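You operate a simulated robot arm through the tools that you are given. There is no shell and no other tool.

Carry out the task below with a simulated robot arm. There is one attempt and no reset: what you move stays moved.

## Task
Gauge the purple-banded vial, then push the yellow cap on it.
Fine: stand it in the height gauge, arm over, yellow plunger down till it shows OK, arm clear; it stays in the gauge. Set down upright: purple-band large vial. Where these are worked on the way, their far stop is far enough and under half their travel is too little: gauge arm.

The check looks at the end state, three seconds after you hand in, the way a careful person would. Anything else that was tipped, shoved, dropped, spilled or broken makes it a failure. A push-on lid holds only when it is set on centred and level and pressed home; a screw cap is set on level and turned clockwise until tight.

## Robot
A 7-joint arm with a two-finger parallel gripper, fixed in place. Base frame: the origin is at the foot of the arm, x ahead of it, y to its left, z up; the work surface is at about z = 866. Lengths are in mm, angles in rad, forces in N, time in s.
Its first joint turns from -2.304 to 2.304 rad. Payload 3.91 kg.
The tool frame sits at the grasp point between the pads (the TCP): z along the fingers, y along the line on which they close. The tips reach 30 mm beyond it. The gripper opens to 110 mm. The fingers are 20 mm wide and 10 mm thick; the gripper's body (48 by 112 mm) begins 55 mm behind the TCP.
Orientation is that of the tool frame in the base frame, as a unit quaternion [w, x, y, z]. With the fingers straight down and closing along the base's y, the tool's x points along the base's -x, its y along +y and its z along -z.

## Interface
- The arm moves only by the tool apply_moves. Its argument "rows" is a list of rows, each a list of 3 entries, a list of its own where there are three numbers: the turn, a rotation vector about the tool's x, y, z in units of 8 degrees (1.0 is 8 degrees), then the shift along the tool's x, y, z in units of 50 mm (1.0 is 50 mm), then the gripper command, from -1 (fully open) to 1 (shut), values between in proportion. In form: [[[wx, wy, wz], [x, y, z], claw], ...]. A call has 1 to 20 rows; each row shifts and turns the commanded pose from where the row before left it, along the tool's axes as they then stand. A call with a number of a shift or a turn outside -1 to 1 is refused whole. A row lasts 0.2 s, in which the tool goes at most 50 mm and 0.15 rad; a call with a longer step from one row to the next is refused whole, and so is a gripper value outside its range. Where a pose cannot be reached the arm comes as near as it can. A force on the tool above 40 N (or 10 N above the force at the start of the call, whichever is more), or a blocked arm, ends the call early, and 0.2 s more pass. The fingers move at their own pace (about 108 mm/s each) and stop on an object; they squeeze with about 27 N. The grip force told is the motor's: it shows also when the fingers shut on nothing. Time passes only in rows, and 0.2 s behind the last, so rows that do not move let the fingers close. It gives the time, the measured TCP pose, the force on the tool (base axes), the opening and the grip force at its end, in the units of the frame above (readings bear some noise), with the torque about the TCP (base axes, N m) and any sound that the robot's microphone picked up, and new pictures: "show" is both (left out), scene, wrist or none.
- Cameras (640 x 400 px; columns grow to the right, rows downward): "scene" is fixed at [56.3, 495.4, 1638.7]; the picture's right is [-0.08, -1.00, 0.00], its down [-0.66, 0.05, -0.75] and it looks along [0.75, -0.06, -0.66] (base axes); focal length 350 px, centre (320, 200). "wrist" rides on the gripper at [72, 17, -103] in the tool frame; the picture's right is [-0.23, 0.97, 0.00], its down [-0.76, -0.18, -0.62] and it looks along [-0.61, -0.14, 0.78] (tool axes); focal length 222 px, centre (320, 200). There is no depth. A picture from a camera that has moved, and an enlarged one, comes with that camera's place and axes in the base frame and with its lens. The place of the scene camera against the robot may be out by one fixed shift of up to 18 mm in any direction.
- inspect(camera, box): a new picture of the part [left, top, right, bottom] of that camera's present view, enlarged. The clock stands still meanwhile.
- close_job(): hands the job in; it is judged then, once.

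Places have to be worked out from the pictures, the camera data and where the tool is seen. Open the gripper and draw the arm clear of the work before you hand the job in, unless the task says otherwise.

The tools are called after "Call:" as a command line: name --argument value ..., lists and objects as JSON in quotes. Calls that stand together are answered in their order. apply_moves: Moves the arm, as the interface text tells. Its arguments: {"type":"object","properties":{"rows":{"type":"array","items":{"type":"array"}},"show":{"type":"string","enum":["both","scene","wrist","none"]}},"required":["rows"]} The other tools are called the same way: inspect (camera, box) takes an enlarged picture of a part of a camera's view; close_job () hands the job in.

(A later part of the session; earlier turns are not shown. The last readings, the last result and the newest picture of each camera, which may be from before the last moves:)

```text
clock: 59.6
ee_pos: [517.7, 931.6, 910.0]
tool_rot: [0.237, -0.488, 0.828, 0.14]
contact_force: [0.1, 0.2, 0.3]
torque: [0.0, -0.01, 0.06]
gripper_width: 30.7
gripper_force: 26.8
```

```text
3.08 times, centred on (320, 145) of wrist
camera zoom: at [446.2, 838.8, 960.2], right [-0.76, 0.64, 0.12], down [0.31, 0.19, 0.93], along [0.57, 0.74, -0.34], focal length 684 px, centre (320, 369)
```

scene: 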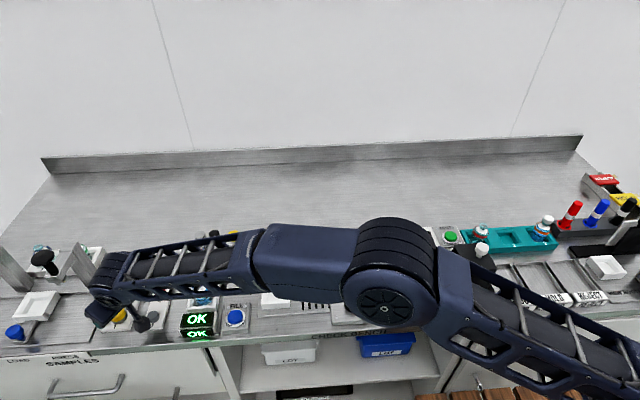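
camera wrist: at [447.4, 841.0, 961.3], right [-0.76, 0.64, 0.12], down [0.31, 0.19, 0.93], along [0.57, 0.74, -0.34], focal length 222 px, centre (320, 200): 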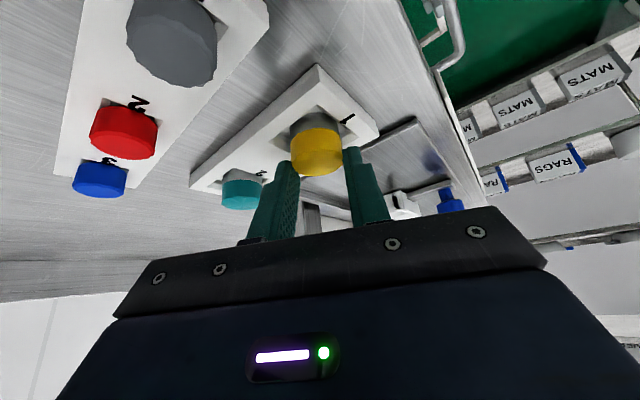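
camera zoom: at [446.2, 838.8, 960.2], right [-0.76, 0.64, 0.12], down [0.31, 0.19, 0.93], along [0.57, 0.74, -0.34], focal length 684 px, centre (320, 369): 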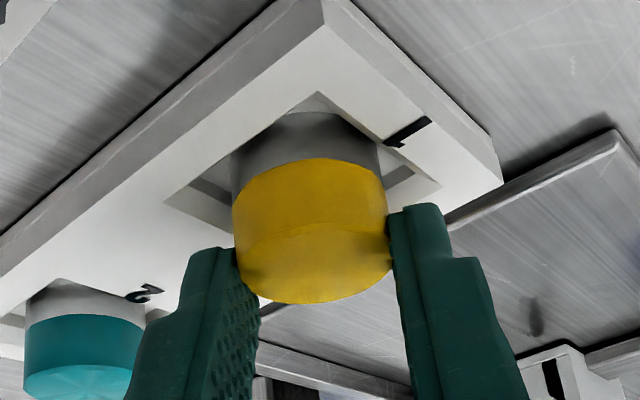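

The width is again 30.7 mm, so that's the true diameter and the grip is good. Lifting the cap vertically.

Call:
apply_moves --rows '[[[0, 0, 0], [-0.042, 0, -0.068], 0.8], [[0, 0, 0], [-0.085, 0, -0.136], 0.8], [[0, 0, 0], [-0.159, 0, -0.255], 0.8], [[0, 0, 0], [-0.159, 0, -0.255], 0.8], [[0, 0, 0], [-0.159, 0, -0.255], 0.8], [[0, 0, 0], [0, 0, 0], 0.8]]'

Call:
inspect --camera "wrist" --box '[250, 60, 390, 210]'

```text
clock: 61.0
ee_pos: [516.4, 932.2, 969.2]
tool_rot: [0.238, -0.488, 0.828, 0.14]
contact_force: [0.4, -0.3, 0.0]
torque: [-0.01, -0.01, 0.01]
gripper_width: 30.7
gripper_force: 27.0
camera wrist: at [445.6, 839.3, 1018.1], right [-0.76, 0.64, 0.12], down [0.31, 0.19, 0.93], along [0.57, 0.74, -0.34], focal length 222 px, centre (320, 200)
```

scene: 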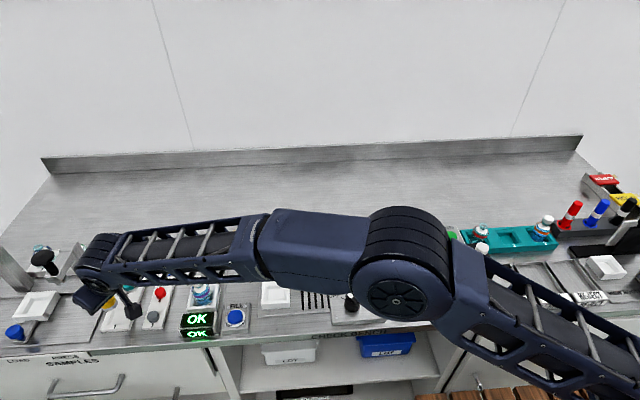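
wrist: 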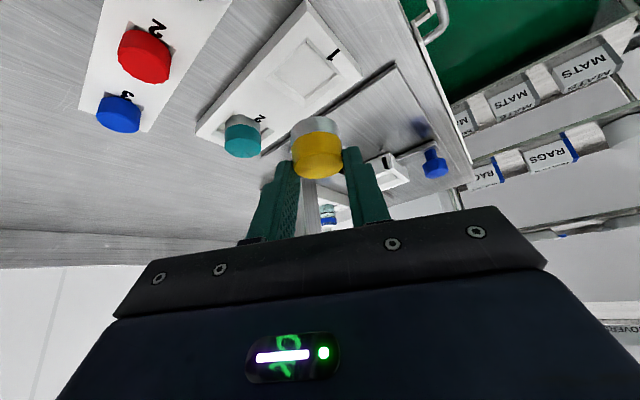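

```text
2.67 times, centred on (320, 135) of wrist
camera zoom: at [445.6, 839.3, 1018.1], right [-0.76, 0.64, 0.12], down [0.31, 0.19, 0.93], along [0.57, 0.74, -0.34], focal length 592 px, centre (320, 373)
```

zoom: 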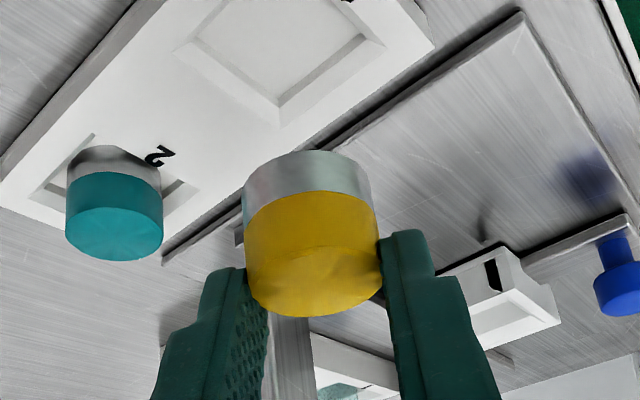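

The cap is lifted cleanly and hangs level. I'll carry it at a safe height to a hover point above the vial in the gauge.

Call:
apply_moves --rows '[[[0, 0, 0], [0.159, -0.2, -0.238], 0.8], [[0, 0, 0], [0.318, -0.399, -0.475], 0.8], [[0, 0, 0], [0.318, -0.399, -0.475], 0.8], [[0, 0, 0], [0.318, -0.399, -0.475], 0.8], [[0, 0, 0], [0.318, -0.399, -0.475], 0.8], [[0, 0, 0], [0.318, -0.399, -0.475], 0.8], [[0, 0, 0], [0.159, -0.201, -0.239], 0.8], [[0, 0, 0], [0, 0, 0], 0.8]]'

Call:
inspect --camera "wrist" --box '[220, 20, 420, 220]'

Call:
inspect --camera "scene" --box '[150, 220, 260, 340]'

```text
clock: 62.8
ee_pos: [545.1, 737.8, 1038.0]
tool_rot: [0.237, -0.488, 0.828, 0.14]
contact_force: [-0.5, 0.8, -0.3]
torque: [0.01, 0.03, -0.03]
gripper_width: 30.7
gripper_force: 27.2
camera wrist: at [474.0, 645.1, 1087.8], right [-0.76, 0.64, 0.12], down [0.31, 0.19, 0.93], along [0.57, 0.74, -0.34], focal length 222 px, centre (320, 200)
```

scene: 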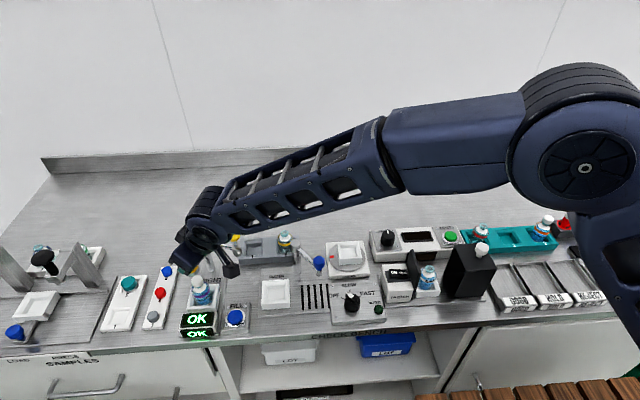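
wrist: 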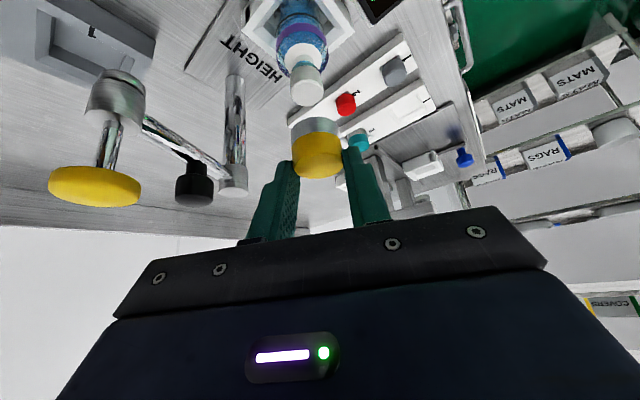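

```text
2.00 times, centred on (320, 120) of wrist
camera zoom: at [474.0, 645.1, 1087.8], right [-0.76, 0.64, 0.12], down [0.31, 0.19, 0.93], along [0.57, 0.74, -0.34], focal length 444 px, centre (320, 360)
```

zoom: 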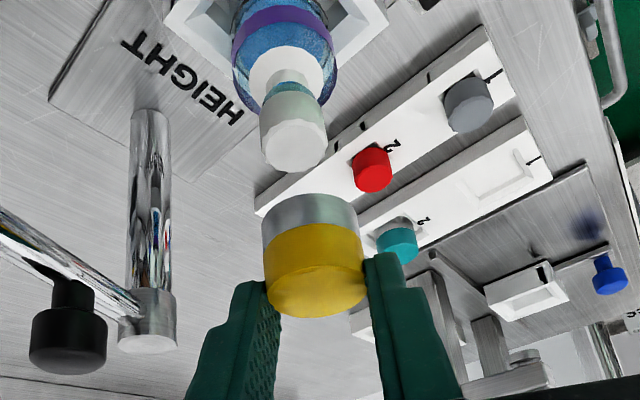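

```text
3.33 times, centred on (205, 280) of scene
camera zoom: at [56.3, 495.4, 1638.7], right [-0.08, -1.0, 0.0], down [-0.66, 0.05, -0.75], along [0.75, -0.06, -0.66], focal length 1168 px, centre (703, -67)
```

zoom: 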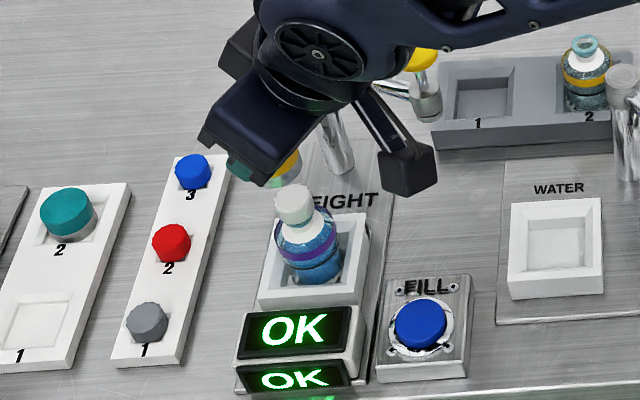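

From this view the cap axis and stopper axis coincide within about 0.5 mm, and the cap is level. I'll lower 32 mm to just above the stopper and recheck.

Call:
apply_moves --rows '[[[0, 0, 0], [0.127, 0, 0.204], 0.8], [[0, 0, 0], [0.127, 0, 0.204], 0.8], [[0, 0, 0], [0.063, 0, 0.102], 0.8], [[0, 0, 0], [0.021, 0, 0.034], 0.8], [[0, 0, 0], [0, 0, 0], 0.8]]' --show "wrist"

Call:
inspect --camera "wrist" --box '[250, 60, 390, 210]'

Call:
inspect --camera "scene" --box '[160, 240, 240, 330]'

```text
clock: 64.0
ee_pos: [545.9, 736.4, 1007.3]
tool_rot: [0.238, -0.488, 0.828, 0.14]
contact_force: [0.6, -0.7, 0.8]
torque: [0.02, -0.01, -0.01]
gripper_width: 30.6
gripper_force: 26.9
camera wrist: at [475.0, 644.0, 1056.2], right [-0.76, 0.64, 0.12], down [0.31, 0.19, 0.93], along [0.57, 0.74, -0.34], focal length 222 px, centre (320, 200)
```

wrist: 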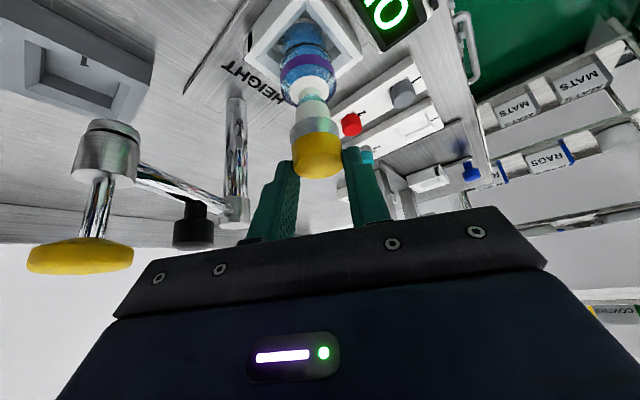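

```text
2.67 times, centred on (320, 135) of wrist
camera zoom: at [475.0, 644.0, 1056.2], right [-0.76, 0.64, 0.12], down [0.31, 0.19, 0.93], along [0.57, 0.74, -0.34], focal length 592 px, centre (320, 373)
```

zoom: 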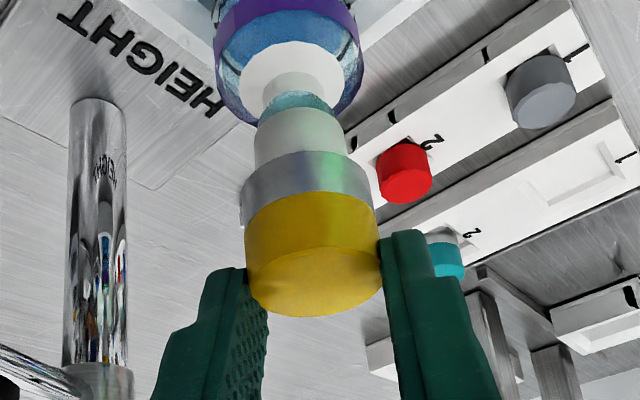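

```text
4.44 times, centred on (200, 285) of scene
camera zoom: at [56.3, 495.4, 1638.7], right [-0.08, -1.0, 0.0], down [-0.66, 0.05, -0.75], along [0.75, -0.06, -0.66], focal length 1557 px, centre (853, -178)
```

zoom: 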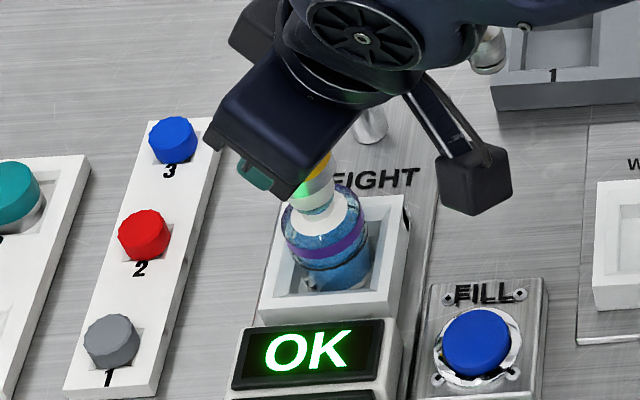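

The cap bottom is about 5 mm above the stopper, with the stopper about 0.7 mm toward tool +y. I'll correct that and begin creeping down.

Call:
apply_moves --rows '[[[0, 0, 0], [0, 0.014, 0], 0.8], [[0, 0, 0], [0.021, 0, 0.034], 0.8], [[0, 0, 0], [0.021, 0, 0.034], 0.8], [[0, 0, 0], [0, 0, 0], 0.8]]' --show "none"

Call:
inspect --camera "wrist" --box '[250, 60, 390, 210]'

```text
clock: 65.0
ee_pos: [545.0, 737.0, 1003.5]
tool_rot: [0.236, -0.488, 0.828, 0.139]
contact_force: [-0.2, 0.9, 0.2]
torque: [-0.02, -0.03, 0.02]
gripper_width: 30.6
gripper_force: 26.8
```

```text
2.67 times, centred on (320, 135) of wrist
camera zoom: at [473.7, 645.0, 1052.2], right [-0.76, 0.64, 0.12], down [0.31, 0.19, 0.93], along [0.57, 0.74, -0.34], focal length 592 px, centre (320, 373)
```

zoom: 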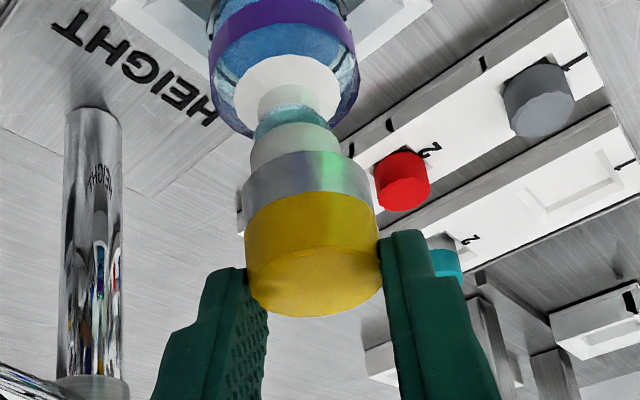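

I'll zoom tighter to measure the lateral alignment of skirt versus stopper.

Call:
inspect --camera "wrist" --box '[285, 95, 345, 150]'

Call:
inspect --camera "wrist" --box '[275, 90, 365, 190]'

```text
7.27 times, centred on (315, 122) of wrist
camera zoom: at [473.7, 645.0, 1052.2], right [-0.76, 0.64, 0.12], down [0.31, 0.19, 0.93], along [0.57, 0.74, -0.34], focal length 1615 px, centre (356, 764)
```

zoom: 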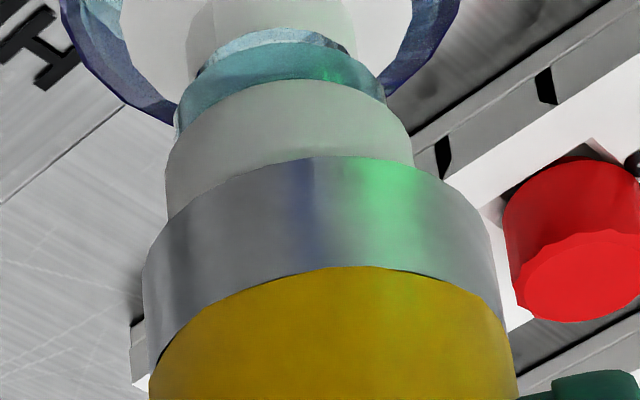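

```text
4.00 times, centred on (320, 140) of wrist
camera zoom: at [473.7, 645.0, 1052.2], right [-0.76, 0.64, 0.12], down [0.31, 0.19, 0.93], along [0.57, 0.74, -0.34], focal length 888 px, centre (320, 440)
```

zoom: 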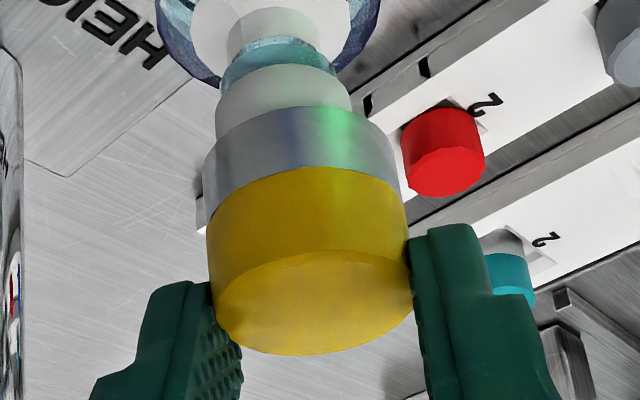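

The stopper appears about 1.4 mm toward tool −y of the cap axis now. I'll nudge −1.2 mm in tool y and remeasure.

Call:
apply_moves --rows '[[[0, 0, 0], [0, -0.024, 0], 0.8], [[0, 0, 0], [0, 0, 0], 0.8]]' --show "none"

Call:
inspect --camera "wrist" --box '[285, 95, 345, 150]'

```text
clock: 65.6
ee_pos: [546.8, 736.8, 1002.7]
tool_rot: [0.238, -0.487, 0.829, 0.14]
contact_force: [-0.6, 0.1, 0.0]
torque: [0.01, 0.0, 0.01]
gripper_width: 30.6
gripper_force: 27.1
```

```text
7.27 times, centred on (315, 122) of wrist
camera zoom: at [475.6, 644.3, 1052.4], right [-0.76, 0.64, 0.12], down [0.31, 0.19, 0.93], along [0.57, 0.74, -0.34], focal length 1615 px, centre (356, 764)
```

zoom: 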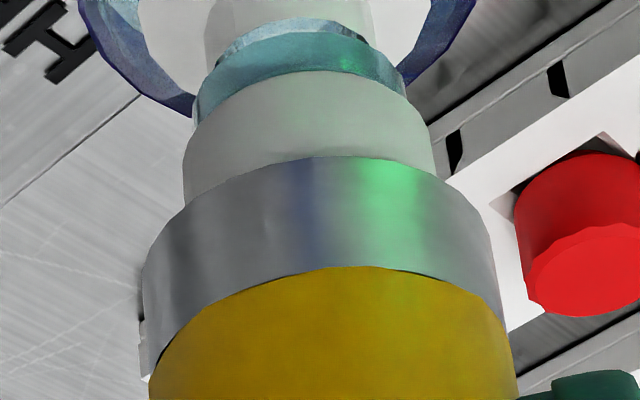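

Call:
apply_moves --rows '[[[0, 0, 0], [0, 0.006, 0], 0.8], [[0, 0, 0], [0, 0, 0], 0.8]]' --show "none"

Call:
inspect --camera "wrist" --box '[285, 95, 345, 150]'

Call:
inspect --camera "wrist" --box '[280, 40, 350, 140]'

```text
clock: 66.2
ee_pos: [546.9, 736.2, 1003.0]
tool_rot: [0.236, -0.488, 0.828, 0.14]
contact_force: [-0.1, 0.0, -0.8]
torque: [-0.01, 0.03, -0.03]
gripper_width: 30.7
gripper_force: 27.3
```

```text
7.27 times, centred on (315, 122) of wrist
camera zoom: at [475.6, 644.4, 1052.1], right [-0.76, 0.64, 0.12], down [0.31, 0.19, 0.93], along [0.57, 0.74, -0.34], focal length 1615 px, centre (356, 764)
```

zoom: 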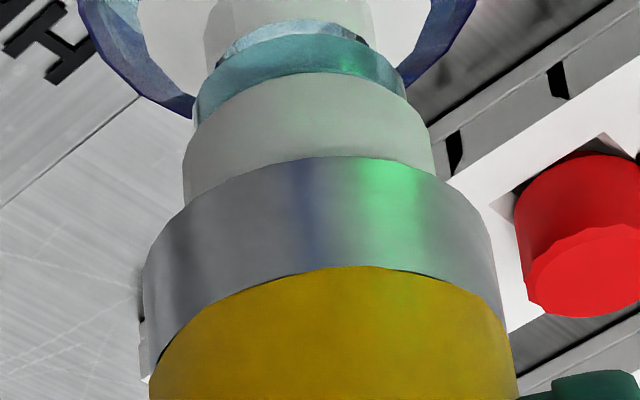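

```text
4.00 times, centred on (315, 90) of wrist
camera zoom: at [475.6, 644.4, 1052.1], right [-0.76, 0.64, 0.12], down [0.31, 0.19, 0.93], along [0.57, 0.74, -0.34], focal length 888 px, centre (340, 640)
```

zoom: 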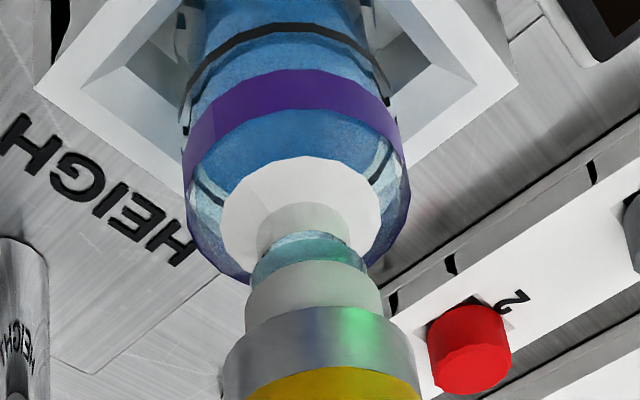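

Call:
inspect --camera "scene" --box '[185, 265, 225, 305]'

```text
10.00 times, centred on (205, 285) of scene
camera zoom: at [56.3, 495.4, 1638.7], right [-0.08, -1.0, 0.0], down [-0.66, 0.05, -0.75], along [0.75, -0.06, -0.66], focal length 3504 px, centre (1470, -650)
```

zoom: 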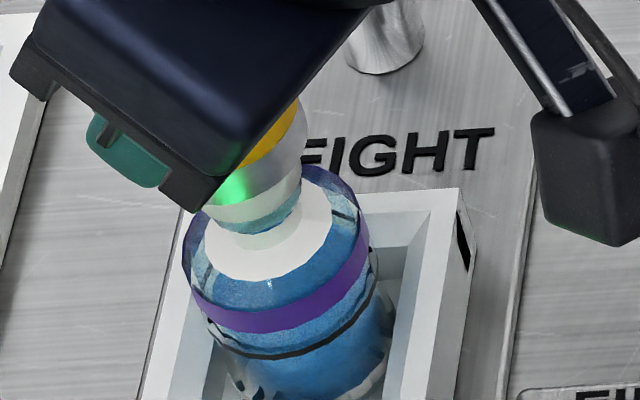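

Call:
inspect --camera "scene" --box '[195, 270, 217, 286]'

```text
16.00 times, centred on (206, 278) of scene
camera zoom: at [56.3, 495.4, 1638.7], right [-0.08, -1.0, 0.0], down [-0.66, 0.05, -0.75], along [0.75, -0.06, -0.66], focal length 5606 px, centre (2144, -1048)
```

zoom: 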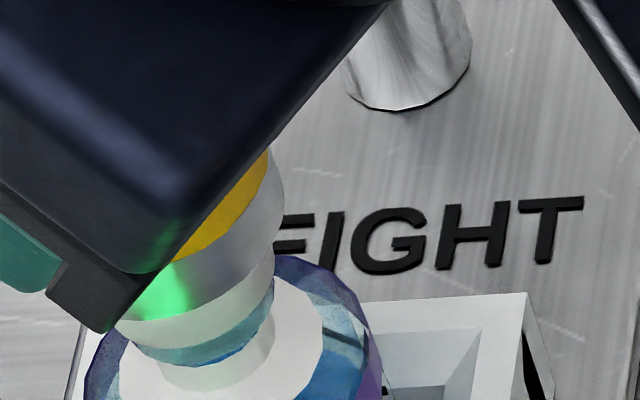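

Both views suggest the cap is about 0.8 mm toward −y of the stopper. I'll correct that and lower 2 mm at a time, watching for contact.

Call:
apply_moves --rows '[[[0, 0, 0], [-0.012, 0.008, 0.007], 0.8], [[0, 0, 0], [0.021, 0, 0.034], 0.8], [[0, 0, 0], [0, 0, 0], 0.8]]' --show "none"

Call:
inspect --camera "wrist" --box '[285, 95, 345, 150]'

Call:
inspect --camera "scene" --box '[195, 270, 217, 286]'

```text
clock: 67.0
ee_pos: [547.5, 738.2, 999.3]
tool_rot: [0.237, -0.488, 0.828, 0.14]
contact_force: [-0.9, 0.0, 0.9]
torque: [-0.03, 0.0, 0.0]
gripper_width: 30.7
gripper_force: 27.3
```

```text
7.27 times, centred on (315, 122) of wrist
camera zoom: at [475.6, 645.1, 1050.3], right [-0.76, 0.64, 0.12], down [0.31, 0.19, 0.93], along [0.57, 0.74, -0.34], focal length 1615 px, centre (356, 764)
```

zoom: 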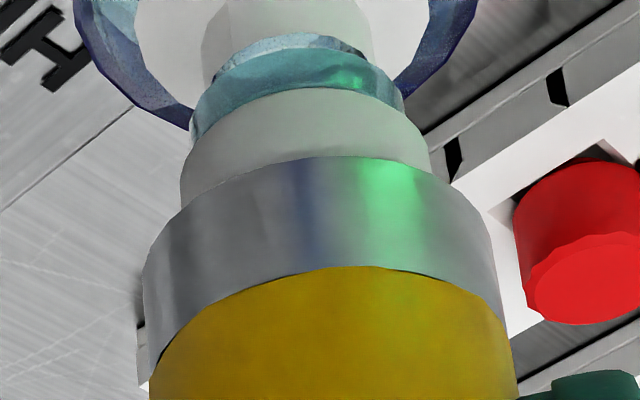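

```text
16.00 times, centred on (206, 278) of scene
camera zoom: at [56.3, 495.4, 1638.7], right [-0.08, -1.0, 0.0], down [-0.66, 0.05, -0.75], along [0.75, -0.06, -0.66], focal length 5606 px, centre (2144, -1048)
```

zoom: 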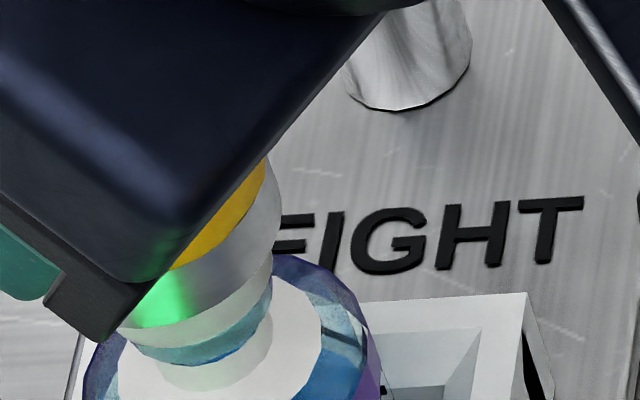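

Alignment now looks good in both views and there's no contact force. Continuing down in small steps.

Call:
apply_moves --rows '[[[0, 0, 0], [0.021, 0, 0.034], 0.8], [[0, 0, 0], [0.021, 0, 0.034], 0.8], [[0, 0, 0], [0, 0, 0], 0.8]]' --show "none"

Call:
inspect --camera "wrist" --box '[285, 85, 345, 150]'

```text
clock: 67.8
ee_pos: [547.1, 737.3, 996.4]
tool_rot: [0.238, -0.488, 0.828, 0.141]
contact_force: [-1.1, -0.1, 1.1]
torque: [-0.01, -0.02, 0.01]
gripper_width: 30.6
gripper_force: 27.3
```

```text
6.15 times, centred on (315, 118) of wrist
camera zoom: at [475.4, 644.7, 1046.2], right [-0.76, 0.64, 0.12], down [0.31, 0.19, 0.93], along [0.57, 0.74, -0.34], focal length 1367 px, centre (351, 708)
```

zoom: 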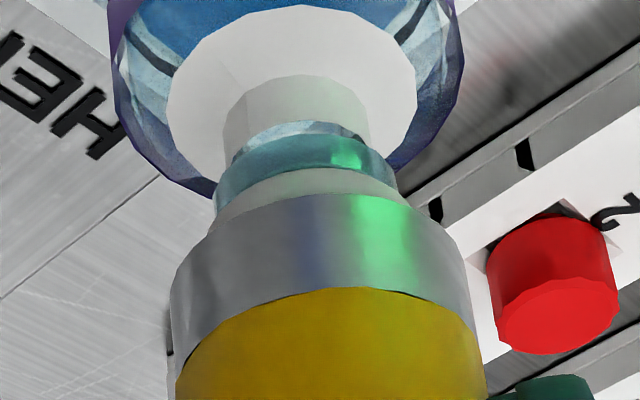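

The skirt is sliding over the stopper with almost no force. Continuing.

Call:
apply_moves --rows '[[[0, 0, 0], [0.021, 0, 0.034], 0.8], [[0, 0, 0], [0.021, 0, 0.034], 0.8], [[0, 0, 0], [0, 0, 0], 0.8]]' --show "none"

Call:
inspect --camera "wrist" --box '[285, 85, 345, 150]'

```text
clock: 68.6
ee_pos: [546.0, 737.9, 993.5]
tool_rot: [0.237, -0.488, 0.828, 0.139]
contact_force: [-0.9, -0.5, -0.1]
torque: [-0.01, -0.02, -0.01]
gripper_width: 30.4
gripper_force: 26.6
```

```text
6.15 times, centred on (315, 118) of wrist
camera zoom: at [475.1, 644.4, 1042.7], right [-0.76, 0.64, 0.12], down [0.31, 0.19, 0.93], along [0.57, 0.74, -0.34], focal length 1367 px, centre (351, 708)
```

zoom: 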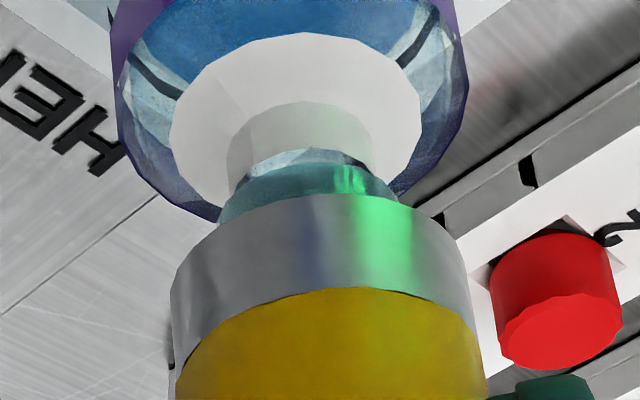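

Call:
apply_moves --rows '[[[0, 0, 0], [0.021, 0, 0.034], 0.8], [[0, 0, 0], [0.016, 0, 0.026], 0.8], [[0, 0, 0], [0, 0, 0], 0.8]]' --show "none"

Call:
inspect --camera "wrist" --box '[285, 85, 345, 150]'

```text
clock: 69.4
ee_pos: [546.4, 737.1, 989.4]
tool_rot: [0.238, -0.487, 0.829, 0.139]
contact_force: [0.8, -0.3, 0.5]
torque: [0.02, 0.05, -0.02]
gripper_width: 30.4
gripper_force: 27.4
```

```text
6.15 times, centred on (315, 118) of wrist
camera zoom: at [475.1, 644.5, 1039.2], right [-0.76, 0.64, 0.12], down [0.31, 0.19, 0.93], along [0.57, 0.74, -0.34], focal length 1367 px, centre (351, 708)
```

zoom: 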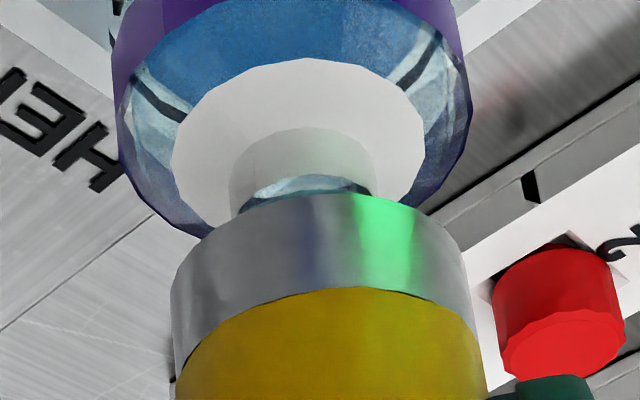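

Call:
apply_moves --rows '[[[0, 0, 0], [0.021, 0, 0.034], 0.8], [[0, 0, 0], [0.011, 0, 0.017], 0.8], [[0, 0, 0], [0, 0, 0], 0.8]]' --show "none"

Call:
apply_moves --rows '[[[0, 0, 0], [0.011, 0, 0.017], 0.8], [[0, 0, 0], [0.011, 0, 0.017], 0.8], [[0, 0, 0], [0, 0, 0], 0.8]]' --show "none"

Call:
inspect --camera "wrist" --box '[275, 75, 365, 190]'

```text
clock: 70.2
ee_pos: [546.0, 737.6, 986.3]
tool_rot: [0.239, -0.487, 0.828, 0.141]
contact_force: [-0.1, -1.3, 7.8]
torque: [0.09, -0.04, 0.0]
gripper_width: 30.7
gripper_force: 27.0
```

```text
clock: 71.0
ee_pos: [546.8, 737.6, 983.8]
tool_rot: [0.236, -0.489, 0.828, 0.14]
contact_force: [-0.2, 0.5, -0.9]
torque: [-0.03, 0.02, 0.0]
gripper_width: 30.4
gripper_force: 27.2
```

```text
3.48 times, centred on (320, 132) of wrist
camera zoom: at [475.3, 644.9, 1033.8], right [-0.76, 0.64, 0.12], down [0.31, 0.19, 0.93], along [0.57, 0.74, -0.34], focal length 773 px, centre (320, 435)
```

zoom: 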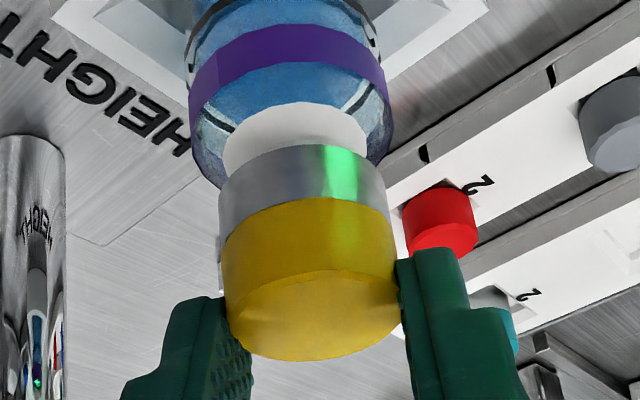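

A 7.8 N contact came and then relaxed as the cap seated further. I'll continue pressing gently.

Call:
apply_moves --rows '[[[0, 0, 0], [0.011, 0, 0.017], 0.8], [[0, 0, 0], [0.011, 0, 0.017], 0.8], [[0, 0, 0], [0, 0, 0], 0.8]]' --show "none"

Call:
inspect --camera "wrist" --box '[275, 75, 365, 190]'

```text
clock: 71.8
ee_pos: [546.1, 738.2, 982.9]
tool_rot: [0.238, -0.487, 0.828, 0.139]
contact_force: [-0.4, -1.8, 4.5]
torque: [-0.04, -0.02, 0.01]
gripper_width: 30.7
gripper_force: 27.5
```

```text
3.48 times, centred on (320, 132) of wrist
camera zoom: at [475.5, 645.2, 1032.1], right [-0.76, 0.64, 0.12], down [0.31, 0.19, 0.93], along [0.57, 0.74, -0.34], focal length 773 px, centre (320, 435)
```

zoom: 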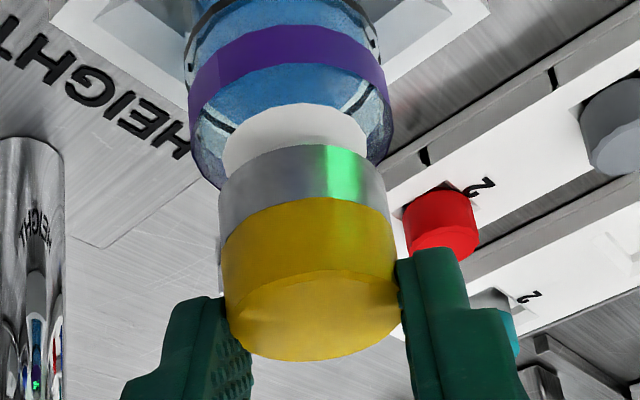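

Call:
apply_moves --rows '[[[0, 0, 0], [0.016, 0, 0.026], 0.8], [[0, 0, 0], [0.016, 0, 0.026], 0.8], [[0, 0, 0], [0, 0, 0], 0.8]]' --show "none"

Call:
inspect --camera "wrist" --box '[275, 75, 365, 190]'

Call:
inspect --camera "scene" --box '[175, 255, 235, 315]'

```text
clock: 72.6
ee_pos: [547.4, 738.5, 979.3]
tool_rot: [0.239, -0.488, 0.828, 0.141]
contact_force: [-0.7, -1.9, 23.8]
torque: [0.16, -0.09, 0.01]
gripper_width: 30.6
gripper_force: 27.5
```

```text
3.48 times, centred on (320, 132) of wrist
camera zoom: at [476.0, 645.1, 1029.7], right [-0.76, 0.64, 0.12], down [0.31, 0.19, 0.93], along [0.57, 0.74, -0.34], focal length 773 px, centre (320, 435)
```

zoom: 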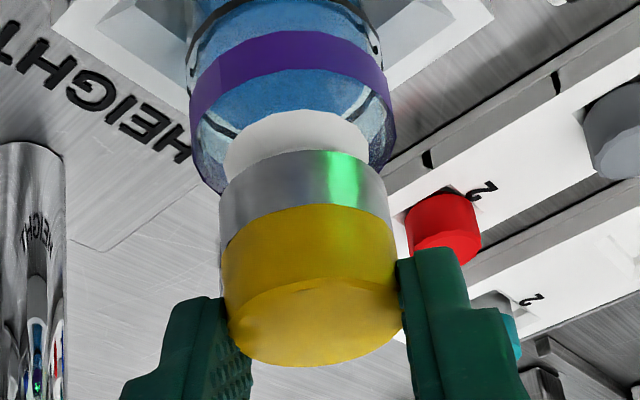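

```text
6.67 times, centred on (205, 285) of scene
camera zoom: at [56.3, 495.4, 1638.7], right [-0.08, -1.0, 0.0], down [-0.66, 0.05, -0.75], along [0.75, -0.06, -0.66], focal length 2336 px, centre (1087, -367)
```

zoom: 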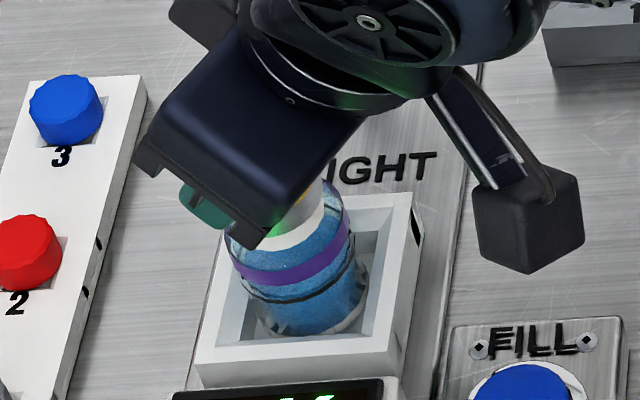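

The force reached 23.8 N and the pads began to slip on the cap, so it's on the stopper. I'll release and then press from the top with closed fingers.

Call:
apply_moves --rows '[[[0, 0, 0], [0, 0, 0], 0.4], [[0, 0, 0], [0, 0, 0], 0.3], [[0, 0, 0], [0, 0, 0], 0.1], [[0, 0, 0], [0, 0, 0], -0.1], [[0, 0, 0], [0, 0, 0], -0.2], [[0, 0, 0], [0, 0, 0], -0.2]]' --show "wrist"

Call:
inspect --camera "wrist" --box '[265, 75, 375, 190]'

```text
clock: 74.0
ee_pos: [547.4, 737.3, 978.2]
tool_rot: [0.237, -0.488, 0.828, 0.14]
contact_force: [0.7, -0.6, 0.6]
torque: [0.01, 0.0, 0.0]
gripper_width: 65.9
gripper_force: 0.0
camera wrist: at [476.1, 645.2, 1028.3], right [-0.76, 0.64, 0.12], down [0.31, 0.19, 0.93], along [0.57, 0.74, -0.34], focal length 222 px, centre (320, 200)
```

wrist: 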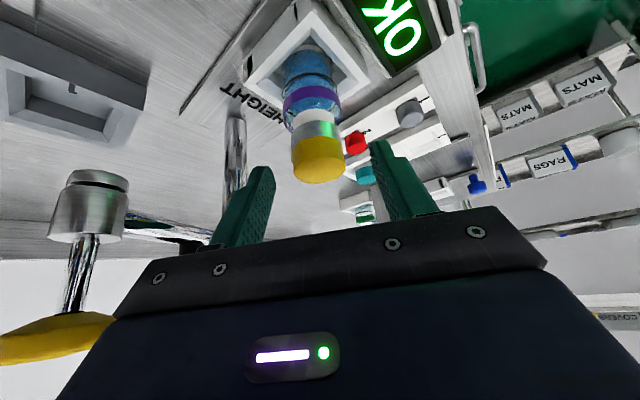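

```text
3.48 times, centred on (320, 132) of wrist
camera zoom: at [476.1, 645.2, 1028.3], right [-0.76, 0.64, 0.12], down [0.31, 0.19, 0.93], along [0.57, 0.74, -0.34], focal length 773 px, centre (320, 435)
```

zoom: 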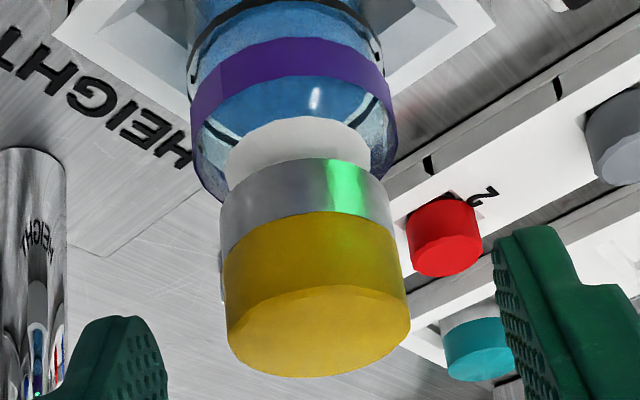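

The cap sits centred and level on the stopper. I'll raise clear, bring the tool vertical, close the fingers and look down at the cap.

Call:
apply_moves --rows '[[[0, 0, 0], [-0.2, 0, -0.32], -0.2], [[0, 0, 0], [-0.35, 0, -0.56], -0.2], [[0, 0, 0], [-0.45, 0, -0.72], -0.2], [[0, 1, 0], [0, 0, 0], 0.3], [[0, 1, 0], [0, 0, 0], 0.7], [[0, 1, 0], [0, 0, 0], 1], [[0, 1, 0], [0, 0, 0], 1], [[0, 0, 0], [0, 0, 0], 1]]'

Call:
inspect --camera "wrist" --box '[250, 60, 390, 190]'

Call:
inspect --camera "scene" --box '[165, 230, 255, 340]'

```text
clock: 75.8
ee_pos: [546.2, 737.8, 1073.8]
tool_rot: [-0.001, -0.508, 0.861, 0.0]
contact_force: [-0.3, -0.7, 0.3]
torque: [-0.02, 0.03, -0.02]
gripper_width: 0.0
gripper_force: 26.7
camera wrist: at [496.5, 683.2, 1177.4], right [-0.74, 0.67, 0.0], down [0.53, 0.58, 0.62], along [0.42, 0.46, -0.78], focal length 222 px, centre (320, 200)
```

scene: 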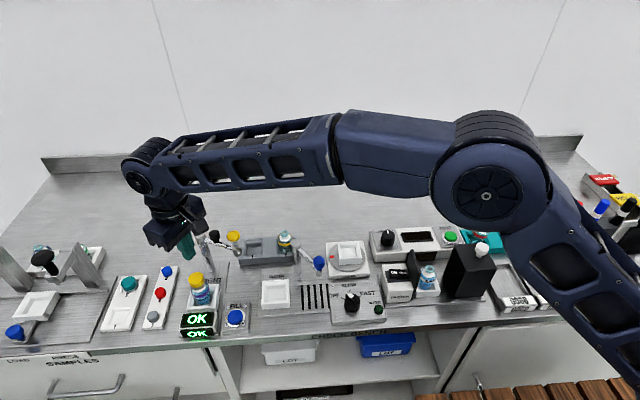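
wrist: 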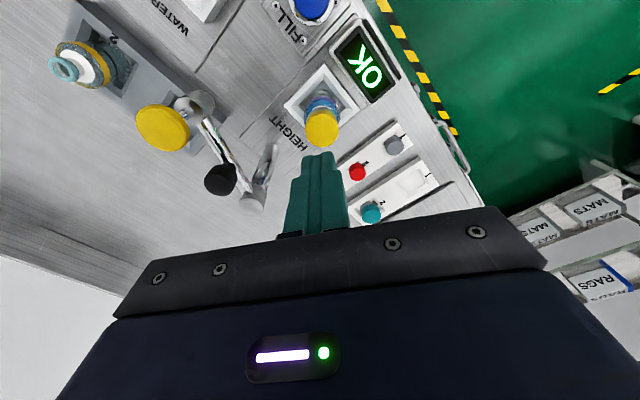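

```text
3.08 times, centred on (320, 125) of wrist
camera zoom: at [496.5, 683.2, 1177.4], right [-0.74, 0.67, 0.0], down [0.53, 0.58, 0.62], along [0.42, 0.46, -0.78], focal length 684 px, centre (320, 431)
```

zoom: 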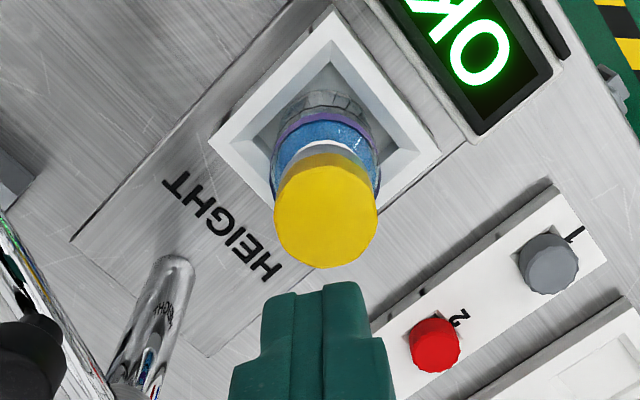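

```text
3.64 times, centred on (210, 285) of scene
camera zoom: at [56.3, 495.4, 1638.7], right [-0.08, -1.0, 0.0], down [-0.66, 0.05, -0.75], along [0.75, -0.06, -0.66], focal length 1274 px, centre (720, -109)
```

zoom: 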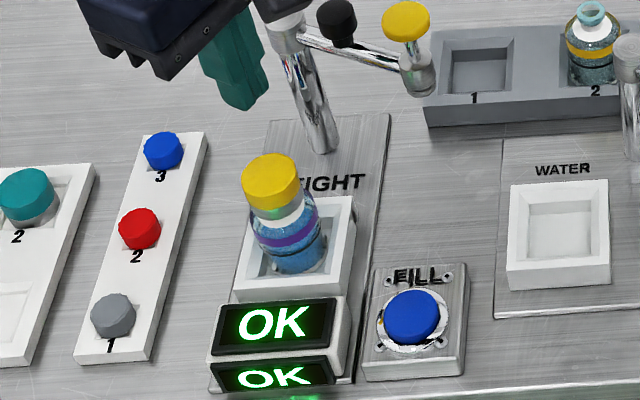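

The cap is on, upright and centred, and OK is still shown. I'll move the closed fingertips over the cap centre (about 9.6 mm outward) and come down to just above it.

Call:
apply_moves --rows '[[[0, 0, 0], [-0.192, -0.006, 0.2], 1], [[0, 0, 0], [0, 0, 0.6], 1], [[0, 0, 0], [0, 0, 0.5], 1], [[0, 0, 0], [0, 0, 0.1], 1], [[0, 0, 0], [0, 0, 0], 1]]' --show "wrist"

Call:
inspect --camera "wrist" --box '[270, 90, 370, 210]'

Call:
inspect --camera "scene" --box '[170, 230, 240, 320]'

```text
clock: 77.0
ee_pos: [552.7, 747.9, 1004.3]
tool_rot: [0.001, -0.507, 0.862, -0.001]
contact_force: [0.1, 0.0, -0.7]
torque: [-0.02, -0.01, -0.01]
gripper_width: 0.2
gripper_force: 27.1
camera wrist: at [501.5, 692.8, 1106.6], right [-0.74, 0.67, 0.0], down [0.52, 0.58, 0.62], along [0.42, 0.46, -0.78], focal length 222 px, centre (320, 200)
```

wrist: 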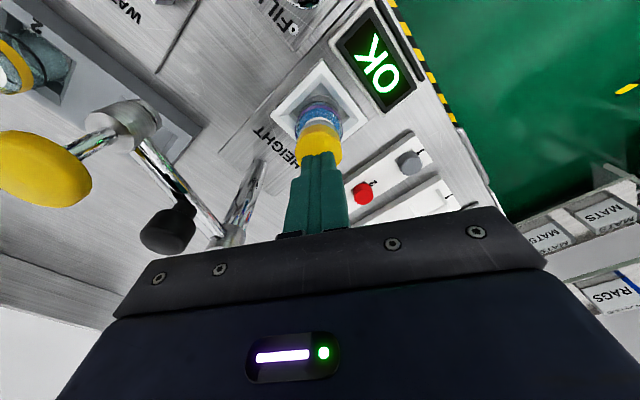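

```text
3.33 times, centred on (320, 150) of wrist
camera zoom: at [501.5, 692.8, 1106.6], right [-0.74, 0.67, 0.0], down [0.52, 0.58, 0.62], along [0.42, 0.46, -0.78], focal length 740 px, centre (320, 367)
```

zoom: 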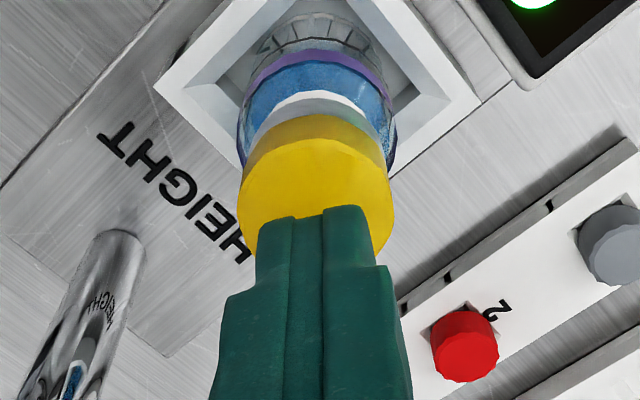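

```text
4.44 times, centred on (205, 275) of scene
camera zoom: at [56.3, 495.4, 1638.7], right [-0.08, -1.0, 0.0], down [-0.66, 0.05, -0.75], along [0.75, -0.06, -0.66], focal length 1557 px, centre (831, -133)
```

zoom: 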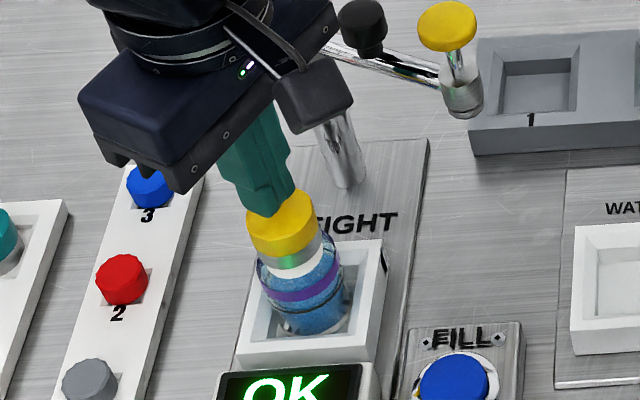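

The fingertips are about 3.5 mm too far outward. I'll correct inward and descend to contact.

Call:
apply_moves --rows '[[[0, 0, 0], [0.065, 0, 0.1], 1], [[0, 0, 0], [0, 0, 0.06], 1], [[0, 0, 0], [0, 0, 0], 1]]' --show "none"

Call:
inspect --camera "wrist" --box '[270, 90, 370, 210]'

```text
clock: 77.8
ee_pos: [549.8, 744.2, 995.9]
tool_rot: [0.001, -0.508, 0.861, -0.001]
contact_force: [0.1, -0.8, -0.3]
torque: [-0.02, 0.0, -0.03]
gripper_width: 0.2
gripper_force: 26.4
```

```text
3.33 times, centred on (320, 150) of wrist
camera zoom: at [499.8, 689.3, 1099.2], right [-0.74, 0.67, 0.0], down [0.52, 0.58, 0.62], along [0.42, 0.46, -0.78], focal length 740 px, centre (320, 367)
```

zoom: 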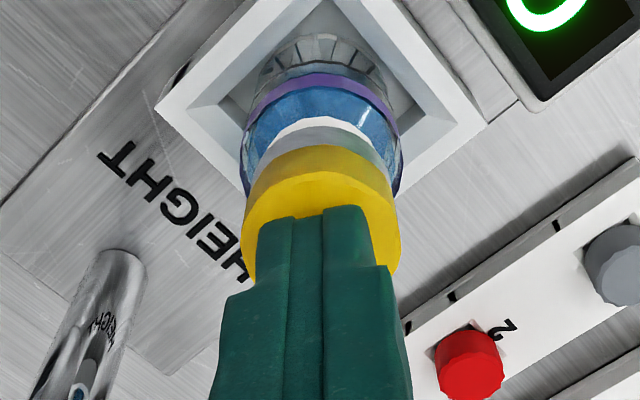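

Well centred now. Pressing down in small steps and watching the force.

Call:
apply_moves --rows '[[[0, 0, 0], [-0.02, 0, 0.05], 1], [[0, 0, 0], [0, 0, 0.04], 1], [[0, 0, 0], [0, 0, 0.03], 1], [[0, 0, 0], [0, 0, 0], 1]]' --show "none"

```text
clock: 78.8
ee_pos: [550.4, 745.1, 991.5]
tool_rot: [0.002, -0.508, 0.861, 0.001]
contact_force: [1.4, 0.9, 33.1]
torque: [0.08, -0.01, 0.01]
gripper_width: 0.0
gripper_force: 26.8
```

A firm 33 N reaction with the tips at z≈961.5. I'll look at the cap while pressed, then push slightly more to make sure it's home.

Call:
inspect --camera "wrist" --box '[270, 90, 370, 210]'

Call:
inspect --camera "scene" --box '[185, 255, 225, 305]'

```text
3.33 times, centred on (320, 150) of wrist
camera zoom: at [499.7, 689.2, 1096.0], right [-0.74, 0.67, 0.0], down [0.52, 0.58, 0.63], along [0.42, 0.47, -0.78], focal length 740 px, centre (320, 367)
```

zoom: 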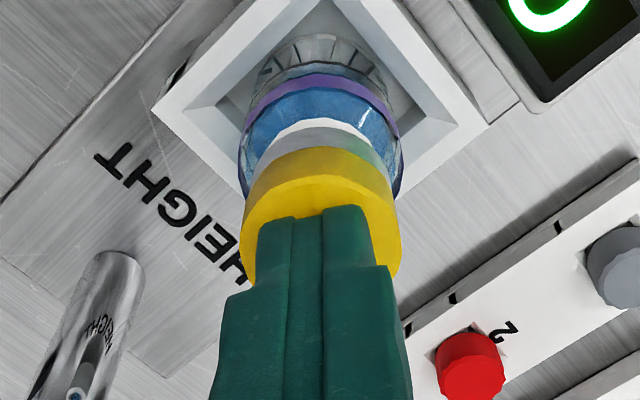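

```text
8.00 times, centred on (205, 280) of scene
camera zoom: at [56.3, 495.4, 1638.7], right [-0.08, -1.0, 0.0], down [-0.66, 0.05, -0.75], along [0.75, -0.06, -0.66], focal length 2803 px, centre (1240, -440)
```

zoom: 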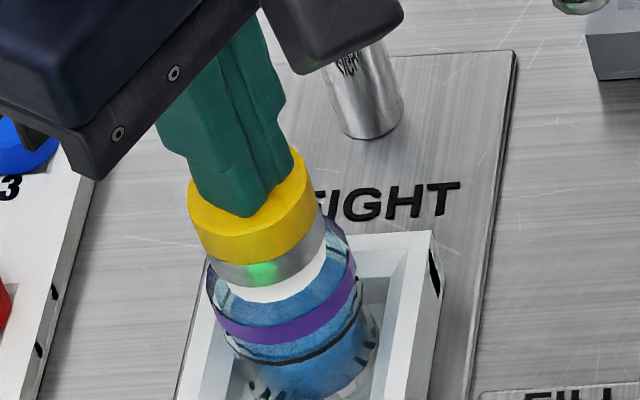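

The skirt sits down against the white shoulder. I'll add a little more press to confirm it's bottomed out.

Call:
apply_moves --rows '[[[0, 0, 0], [0, 0, 0.02], 1], [[0, 0, 0], [0, 0, 0.01], 1], [[0, 0, 0], [0, 0, 0], 1]]' --show "none"

```text
clock: 79.2
ee_pos: [551.3, 745.6, 993.0]
tool_rot: [0.003, -0.508, 0.861, 0.002]
contact_force: [-0.6, -2.7, 13.3]
torque: [-0.11, 0.06, 0.02]
gripper_width: 0.2
gripper_force: 26.9
stopped in row 2: the force on the tool passed its limit at 46 N (the readings are from after the stop); the commanded pose is now the measured one
```

It hit 46 N without moving, so the cap is bottomed. I'll back off straight up and inspect.

Call:
apply_moves --rows '[[[0, 0, 0], [0, 0, -0.3], 1], [[0, 0, 0], [0, 0, -0.7], 1], [[0, 0, 0], [0, 0, -0.8], 1], [[0, 0, 0], [0.5, 0, -0.5], 1], [[0, 0, 0], [0, 0, 0], 1]]'

Call:
inspect --camera "wrist" --box '[270, 80, 370, 200]'

Call:
inspect --camera "scene" --box '[180, 260, 230, 320]'

```text
clock: 80.4
ee_pos: [538.7, 722.2, 1107.5]
tool_rot: [0.001, -0.508, 0.862, 0.001]
contact_force: [1.1, 0.4, -0.2]
torque: [0.01, 0.01, 0.0]
gripper_width: 0.0
gripper_force: 27.2
camera wrist: at [488.4, 666.6, 1210.0], right [-0.74, 0.67, 0.0], down [0.52, 0.58, 0.63], along [0.42, 0.47, -0.78], focal length 222 px, centre (320, 200)
```

scene: 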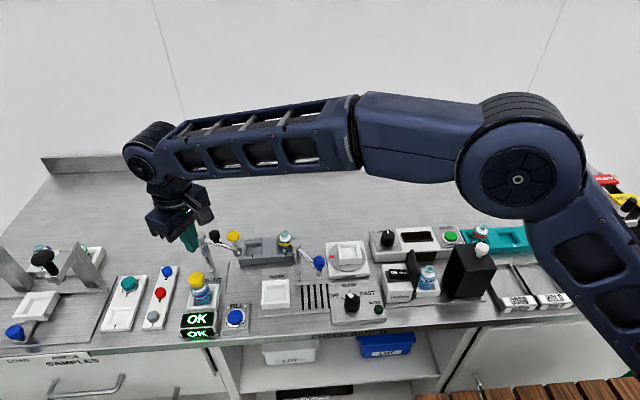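
wrist: 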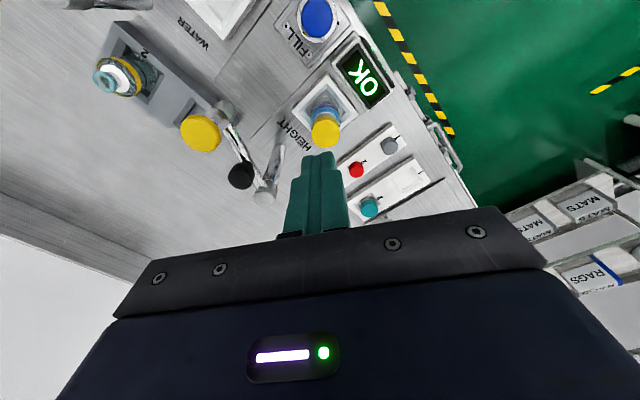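

```text
3.33 times, centred on (320, 140) of wrist
camera zoom: at [488.4, 666.6, 1210.0], right [-0.74, 0.67, 0.0], down [0.52, 0.58, 0.63], along [0.42, 0.47, -0.78], focal length 740 px, centre (320, 400)
```

zoom: 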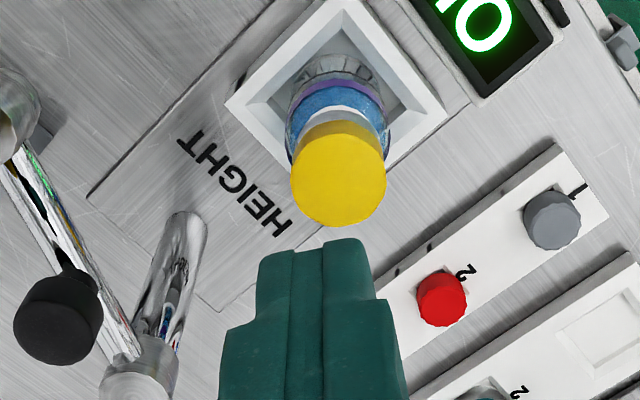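

```text
6.67 times, centred on (205, 290) of scene
camera zoom: at [56.3, 495.4, 1638.7], right [-0.08, -1.0, 0.0], down [-0.66, 0.05, -0.75], along [0.75, -0.06, -0.66], focal length 2336 px, centre (1087, -400)
```

zoom: 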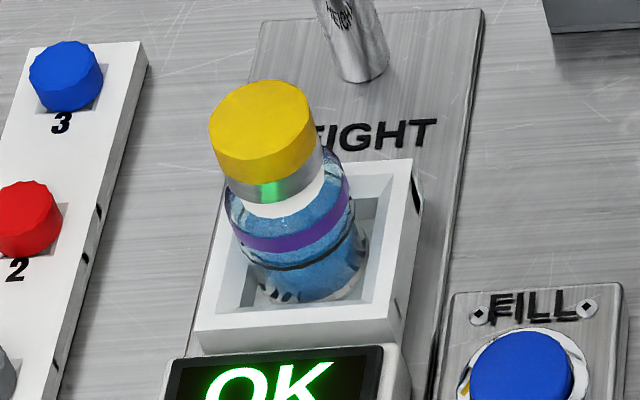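

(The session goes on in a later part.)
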